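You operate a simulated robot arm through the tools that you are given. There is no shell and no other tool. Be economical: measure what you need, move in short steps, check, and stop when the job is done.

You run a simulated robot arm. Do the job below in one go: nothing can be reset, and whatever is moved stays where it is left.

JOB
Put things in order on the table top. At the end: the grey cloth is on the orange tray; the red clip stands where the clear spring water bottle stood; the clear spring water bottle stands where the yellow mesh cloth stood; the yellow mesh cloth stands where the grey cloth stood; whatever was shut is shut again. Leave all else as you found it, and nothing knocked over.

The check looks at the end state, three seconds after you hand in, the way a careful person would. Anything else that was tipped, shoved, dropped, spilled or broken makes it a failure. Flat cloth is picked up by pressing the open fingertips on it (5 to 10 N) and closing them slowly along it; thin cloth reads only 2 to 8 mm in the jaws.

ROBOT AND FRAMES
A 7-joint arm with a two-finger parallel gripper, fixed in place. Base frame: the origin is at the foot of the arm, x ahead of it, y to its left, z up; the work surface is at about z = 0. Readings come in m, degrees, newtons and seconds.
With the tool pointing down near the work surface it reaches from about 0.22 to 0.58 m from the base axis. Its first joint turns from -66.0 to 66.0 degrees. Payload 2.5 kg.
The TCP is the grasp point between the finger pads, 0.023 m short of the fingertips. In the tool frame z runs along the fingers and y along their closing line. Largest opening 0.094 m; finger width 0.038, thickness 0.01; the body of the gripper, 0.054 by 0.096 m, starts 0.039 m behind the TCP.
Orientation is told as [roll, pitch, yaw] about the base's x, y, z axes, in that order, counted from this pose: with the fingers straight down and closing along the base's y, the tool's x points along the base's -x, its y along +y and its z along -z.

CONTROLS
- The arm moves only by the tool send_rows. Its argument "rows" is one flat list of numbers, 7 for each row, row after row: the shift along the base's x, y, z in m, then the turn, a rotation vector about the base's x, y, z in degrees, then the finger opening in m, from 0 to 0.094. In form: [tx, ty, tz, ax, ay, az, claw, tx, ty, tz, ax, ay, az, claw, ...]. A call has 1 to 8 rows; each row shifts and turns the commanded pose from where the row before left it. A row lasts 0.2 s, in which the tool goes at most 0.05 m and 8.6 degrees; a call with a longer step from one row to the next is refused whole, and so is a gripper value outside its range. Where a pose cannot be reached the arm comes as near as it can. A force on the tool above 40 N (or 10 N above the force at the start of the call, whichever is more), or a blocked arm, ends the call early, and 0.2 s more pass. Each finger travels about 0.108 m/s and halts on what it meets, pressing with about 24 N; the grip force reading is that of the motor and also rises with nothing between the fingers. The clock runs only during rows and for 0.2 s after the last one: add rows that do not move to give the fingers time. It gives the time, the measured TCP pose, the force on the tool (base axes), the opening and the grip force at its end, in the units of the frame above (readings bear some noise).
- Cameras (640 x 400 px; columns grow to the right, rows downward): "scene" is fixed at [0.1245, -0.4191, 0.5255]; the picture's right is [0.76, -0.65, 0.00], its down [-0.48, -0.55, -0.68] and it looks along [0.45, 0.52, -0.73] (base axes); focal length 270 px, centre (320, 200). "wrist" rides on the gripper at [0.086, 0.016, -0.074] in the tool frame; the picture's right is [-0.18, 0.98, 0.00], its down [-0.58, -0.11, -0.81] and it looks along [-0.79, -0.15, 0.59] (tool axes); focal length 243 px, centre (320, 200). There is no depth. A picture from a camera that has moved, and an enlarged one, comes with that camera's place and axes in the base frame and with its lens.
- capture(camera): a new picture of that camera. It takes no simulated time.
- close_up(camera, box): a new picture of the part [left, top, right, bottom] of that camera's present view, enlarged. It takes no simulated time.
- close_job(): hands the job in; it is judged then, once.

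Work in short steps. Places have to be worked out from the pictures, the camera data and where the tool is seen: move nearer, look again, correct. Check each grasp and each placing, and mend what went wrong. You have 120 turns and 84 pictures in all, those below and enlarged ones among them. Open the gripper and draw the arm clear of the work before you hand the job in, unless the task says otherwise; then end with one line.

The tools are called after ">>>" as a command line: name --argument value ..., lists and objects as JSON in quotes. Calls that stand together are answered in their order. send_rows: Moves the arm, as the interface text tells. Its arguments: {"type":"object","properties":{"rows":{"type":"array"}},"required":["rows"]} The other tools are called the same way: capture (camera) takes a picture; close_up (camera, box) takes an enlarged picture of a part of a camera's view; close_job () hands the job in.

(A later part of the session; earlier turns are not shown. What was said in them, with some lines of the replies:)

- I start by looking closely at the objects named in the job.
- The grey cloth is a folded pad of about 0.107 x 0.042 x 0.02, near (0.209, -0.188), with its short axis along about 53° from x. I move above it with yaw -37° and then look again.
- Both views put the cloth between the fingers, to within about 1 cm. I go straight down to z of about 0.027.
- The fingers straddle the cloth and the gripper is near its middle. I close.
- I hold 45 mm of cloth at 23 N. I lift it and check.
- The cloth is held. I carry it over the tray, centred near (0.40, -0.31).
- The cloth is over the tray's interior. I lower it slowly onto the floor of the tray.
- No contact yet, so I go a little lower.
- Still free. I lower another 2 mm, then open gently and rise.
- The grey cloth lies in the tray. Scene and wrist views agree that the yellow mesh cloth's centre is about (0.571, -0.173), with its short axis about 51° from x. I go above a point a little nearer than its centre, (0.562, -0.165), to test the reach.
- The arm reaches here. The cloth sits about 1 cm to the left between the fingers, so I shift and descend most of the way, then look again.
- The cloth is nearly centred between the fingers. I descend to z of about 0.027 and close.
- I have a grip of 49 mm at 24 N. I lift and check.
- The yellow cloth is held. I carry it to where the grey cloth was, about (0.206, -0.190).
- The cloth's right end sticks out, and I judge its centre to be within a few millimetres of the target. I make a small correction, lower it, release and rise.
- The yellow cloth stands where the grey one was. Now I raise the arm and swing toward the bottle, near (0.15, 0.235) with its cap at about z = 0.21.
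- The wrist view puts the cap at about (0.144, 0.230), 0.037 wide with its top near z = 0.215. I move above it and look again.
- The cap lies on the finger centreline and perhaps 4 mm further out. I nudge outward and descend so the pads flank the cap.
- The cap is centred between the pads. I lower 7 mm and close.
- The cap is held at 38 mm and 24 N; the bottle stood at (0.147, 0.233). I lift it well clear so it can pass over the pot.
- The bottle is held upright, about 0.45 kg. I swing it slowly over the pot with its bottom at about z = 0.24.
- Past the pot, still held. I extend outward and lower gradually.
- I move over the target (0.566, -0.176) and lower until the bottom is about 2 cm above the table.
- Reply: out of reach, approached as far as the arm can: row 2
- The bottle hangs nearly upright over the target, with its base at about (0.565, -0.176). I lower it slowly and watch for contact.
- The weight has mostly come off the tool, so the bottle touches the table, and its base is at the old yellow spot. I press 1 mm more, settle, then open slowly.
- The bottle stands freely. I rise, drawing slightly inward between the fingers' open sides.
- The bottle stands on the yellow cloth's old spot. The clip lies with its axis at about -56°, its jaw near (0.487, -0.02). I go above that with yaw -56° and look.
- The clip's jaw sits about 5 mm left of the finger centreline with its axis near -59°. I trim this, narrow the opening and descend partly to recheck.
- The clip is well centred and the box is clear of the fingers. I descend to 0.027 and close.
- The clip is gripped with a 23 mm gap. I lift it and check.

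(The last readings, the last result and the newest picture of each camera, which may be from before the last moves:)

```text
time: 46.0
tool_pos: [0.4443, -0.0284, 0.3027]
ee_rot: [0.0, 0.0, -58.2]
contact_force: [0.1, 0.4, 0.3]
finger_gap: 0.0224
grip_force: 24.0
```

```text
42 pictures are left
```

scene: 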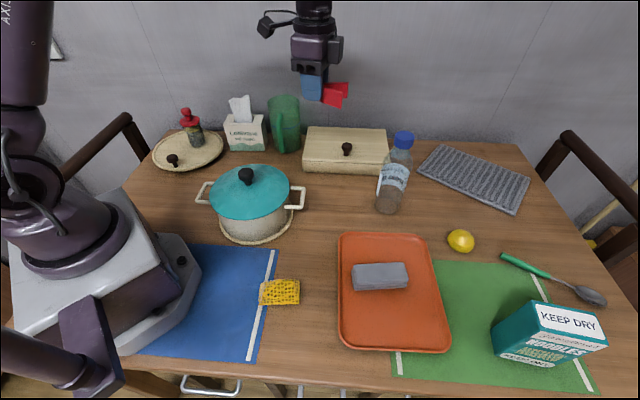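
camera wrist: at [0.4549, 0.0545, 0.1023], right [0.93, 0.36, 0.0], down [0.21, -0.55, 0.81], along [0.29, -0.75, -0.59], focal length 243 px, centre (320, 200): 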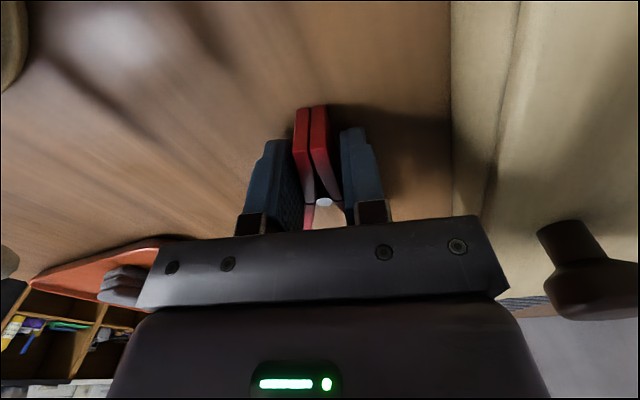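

The clip is held. I carry it above the bottle's old spot while turning to yaw 30°.

>>> send_rows --rows '[-0.0283, 0.0231, 0, 0, 0, 8, 0.005, -0.0283, 0.0231, 0, 0, 0, 8, 0.005, -0.0283, 0.0231, 0, 0, 0, 8, 0.005, -0.0283, 0.0231, 0, 0, 0, 8, 0.005, -0.0283, 0.0231, 0, 0, 0, 8, 0.005, -0.0283, 0.0231, 0, 0, 0, 8, 0.005]'

>>> send_rows --rows '[-0.0283, 0.0231, 0, 0, 0, 8, 0.005, -0.0283, 0.0231, 0, 0, 0, 8, 0.005, -0.0283, 0.0231, 0, 0, 0, 8, 0.005, -0.0283, 0.0231, 0, 0, 0, 8, 0.005, -0.0283, 0.0231, 0, 0, 0, 8, 0.005, 0, 0, 0, 0, 0, 0, 0.005]'

>>> capture --camera "scene"

>>> capture --camera "wrist"

```text
time: 47.4
tool_pos: [0.2757, 0.1126, 0.3099]
ee_rot: [0.0, 0.0, -10.1]
contact_force: [-0.5, 0.4, -1.0]
finger_gap: 0.0222
grip_force: 23.8
```

```text
time: 48.8
tool_pos: [0.1336, 0.2314, 0.3073]
ee_rot: [-0.1, 0.0, 29.8]
contact_force: [1.5, -0.5, -0.3]
finger_gap: 0.0224
grip_force: 23.7
```

```text
41 pictures are left
```

scene: 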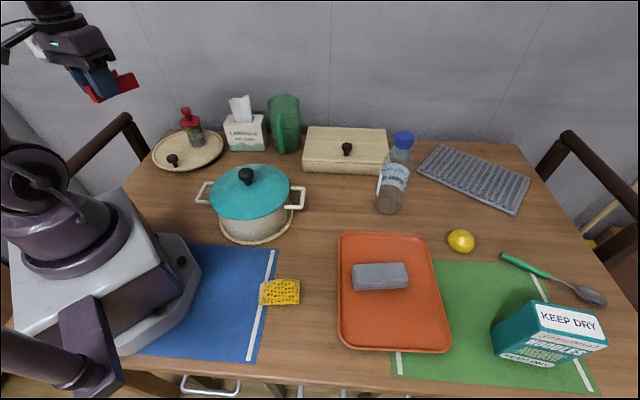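

```text
40 pictures are left
camera wrist: at [0.0492, 0.204, 0.3818], right [-0.33, 0.94, 0.0], down [0.56, 0.2, 0.81], along [0.76, 0.27, -0.59], focal length 243 px, centre (320, 200)
```

wrist: 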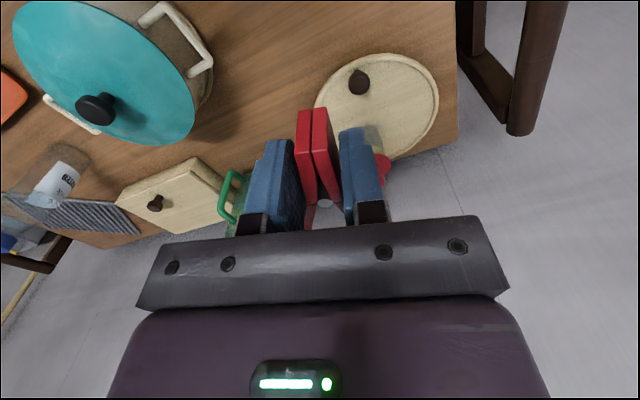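

The clip is over the spot. I trim y and descend most of the way.

>>> send_rows --rows '[0, -0.003, -0.04, 0, 0, 0, 0.005, 0, -0.003, -0.04, 0, 0, 0, 0.005, 0, 0, -0.04, 0, 0, 0, 0.005, 0, 0, -0.04, 0, 0, 0, 0.005, 0, 0, -0.04, 0, 0, 0, 0.005, 0, 0, -0.04, 0, 0, 0, 0.005, 0, 0, -0.015, 0, 0, 0, 0.005, 0, 0, 0, 0, 0, 0, 0.005]'

>>> capture --camera "scene"

```text
time: 50.6
tool_pos: [0.1348, 0.2229, 0.0528]
ee_rot: [0.0, 0.1, 29.9]
contact_force: [0.2, -0.6, -0.1]
finger_gap: 0.0219
grip_force: 24.2
```

```text
39 pictures are left
```

scene: 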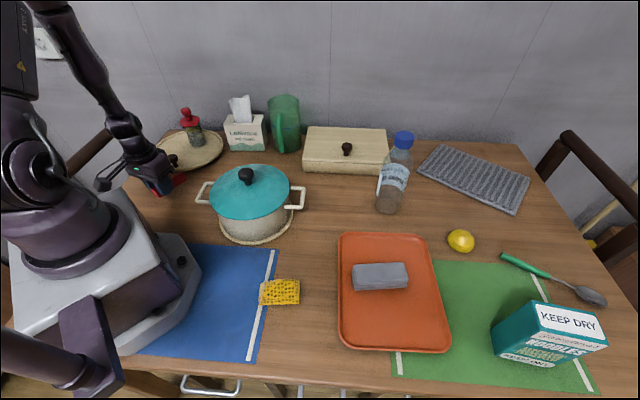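

I lower the last 2 cm gently, correcting y slightly, until it touches.

>>> send_rows --rows '[0, 0.003, -0.012, 0, 0, 0, 0.005, 0, 0, -0.007, 0, 0, 0, 0.005, 0, 0, -0.004, 0, 0, 0, 0.005, 0, 0, 0, 0, 0, 0, 0.005]'

>>> capture --camera "wrist"

>>> close_up --camera "scene" --box '[100, 130, 260, 230]'

```text
time: 51.6
tool_pos: [0.1353, 0.2236, 0.0322]
ee_rot: [-0.1, 0.0, 29.9]
contact_force: [-0.8, -0.2, 0.1]
finger_gap: 0.0217
grip_force: 23.5
```

```text
38 pictures are left
camera wrist: at [0.0506, 0.1969, 0.1054], right [-0.33, 0.94, 0.0], down [0.56, 0.19, 0.81], along [0.76, 0.27, -0.59], focal length 243 px, centre (320, 200)
```

wrist: 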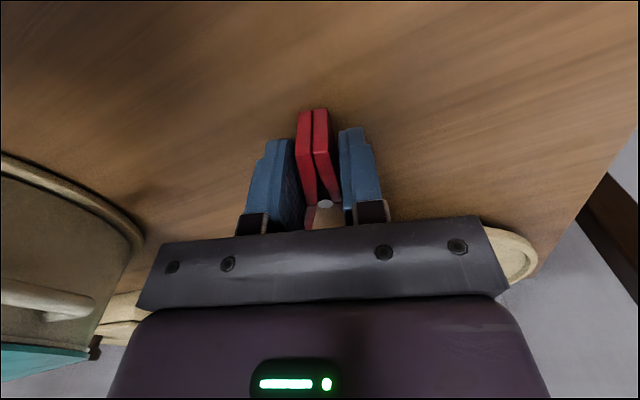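

```text
4.00 times, centred on (180, 180) of scene
camera zoom: at [0.1245, -0.4191, 0.5255], right [0.76, -0.65, 0.0], down [-0.48, -0.55, -0.68], along [0.45, 0.52, -0.73], focal length 1078 px, centre (880, 280)
```

zoom: 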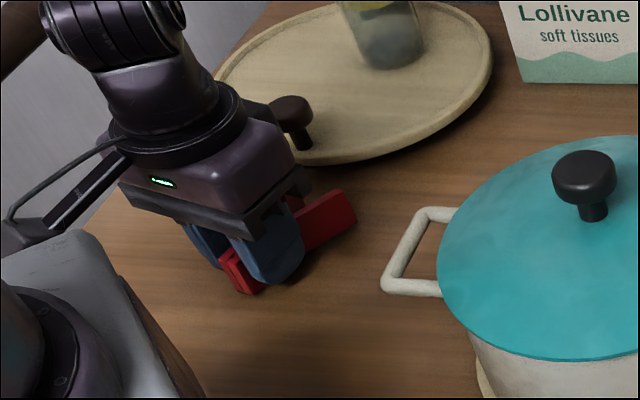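

The clip sits right at the bottle's old base point (about 280, 260 in this zoom). I lower the last 3 mm, open gently and rise.

>>> send_rows --rows '[0, 0, -0.0035, 0, 0, 0, 0.005, 0, 0, 0, 0, 0, 0, 0.005]'

>>> send_rows --rows '[0, 0, 0, 0, 0, 0, 0.026, 0, 0, 0, 0, 0, 0, 0.04, 0, 0, 0, 0, 0, 0, 0.06, 0, 0, 0.02, 0, 0, 0, 0.06, 0, 0, 0.04, 0, 0, 0, 0.06, 0, 0, 0.045, 0, 0, 0, 0.06, 0, 0, 0.045, 0, 0, 0, 0.06, 0, 0, 0.045, 0, 0, 0, 0.06]'

>>> close_up --camera "scene" --box '[100, 130, 260, 230]'

```text
time: 52.2
tool_pos: [0.1353, 0.2246, 0.0281]
ee_rot: [0.0, 0.1, 29.8]
contact_force: [-5.8, -3.3, 15.0]
finger_gap: 0.0213
grip_force: 23.8
```

```text
time: 54.0
tool_pos: [0.1353, 0.2226, 0.2226]
ee_rot: [-0.1, 0.1, 29.8]
contact_force: [0.7, 0.1, 1.0]
finger_gap: 0.06
grip_force: 0.0
```

```text
4.00 times, centred on (180, 180) of scene
camera zoom: at [0.1245, -0.4191, 0.5255], right [0.76, -0.65, 0.0], down [-0.48, -0.55, -0.68], along [0.45, 0.52, -0.73], focal length 1078 px, centre (880, 280)
```

zoom: 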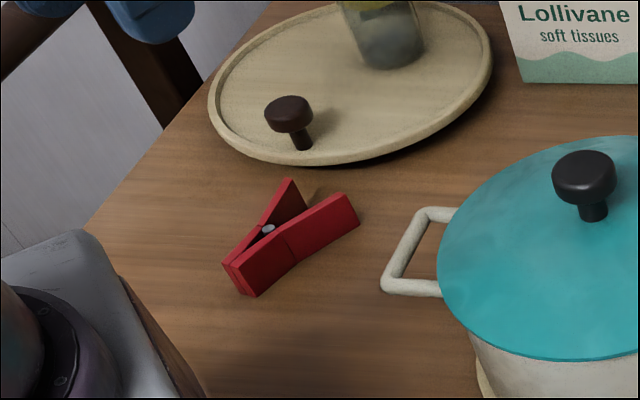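

The clip stands on the bottle's old spot. I raise the arm clear and make a final check of the whole table.

>>> send_rows --rows '[0.005, 0.005, 0.04, 0, 0, 0, 0.094, 0.01, 0.01, 0.04, 0, 0, 0, 0.094, 0, 0, 0.02, 0, 0, 0, 0.094, 0, 0, 0, 0, 0, 0, 0.094]'

>>> capture --camera "scene"

```text
time: 55.0
tool_pos: [0.1503, 0.2393, 0.3225]
ee_rot: [0.0, 0.0, 29.8]
contact_force: [0.3, 0.3, -0.5]
finger_gap: 0.0939
grip_force: 0.0
```

```text
35 pictures are left
```

scene: 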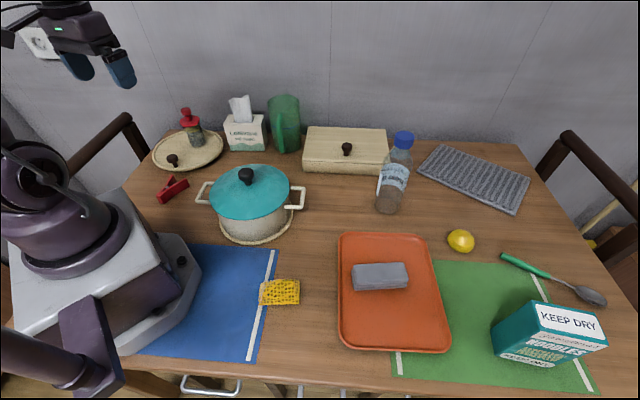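

Everything is in place, nothing else has moved, and the gripper is open and clear, so I hand in.

>>> close_job

```text
The job is handed in.
```

The grey cloth is on the orange tray, and the yellow mesh cloth, the bottle and the red clip each stand in their new spots. Nothing was opened, nothing else moved in the final picture, and the job is handed in.
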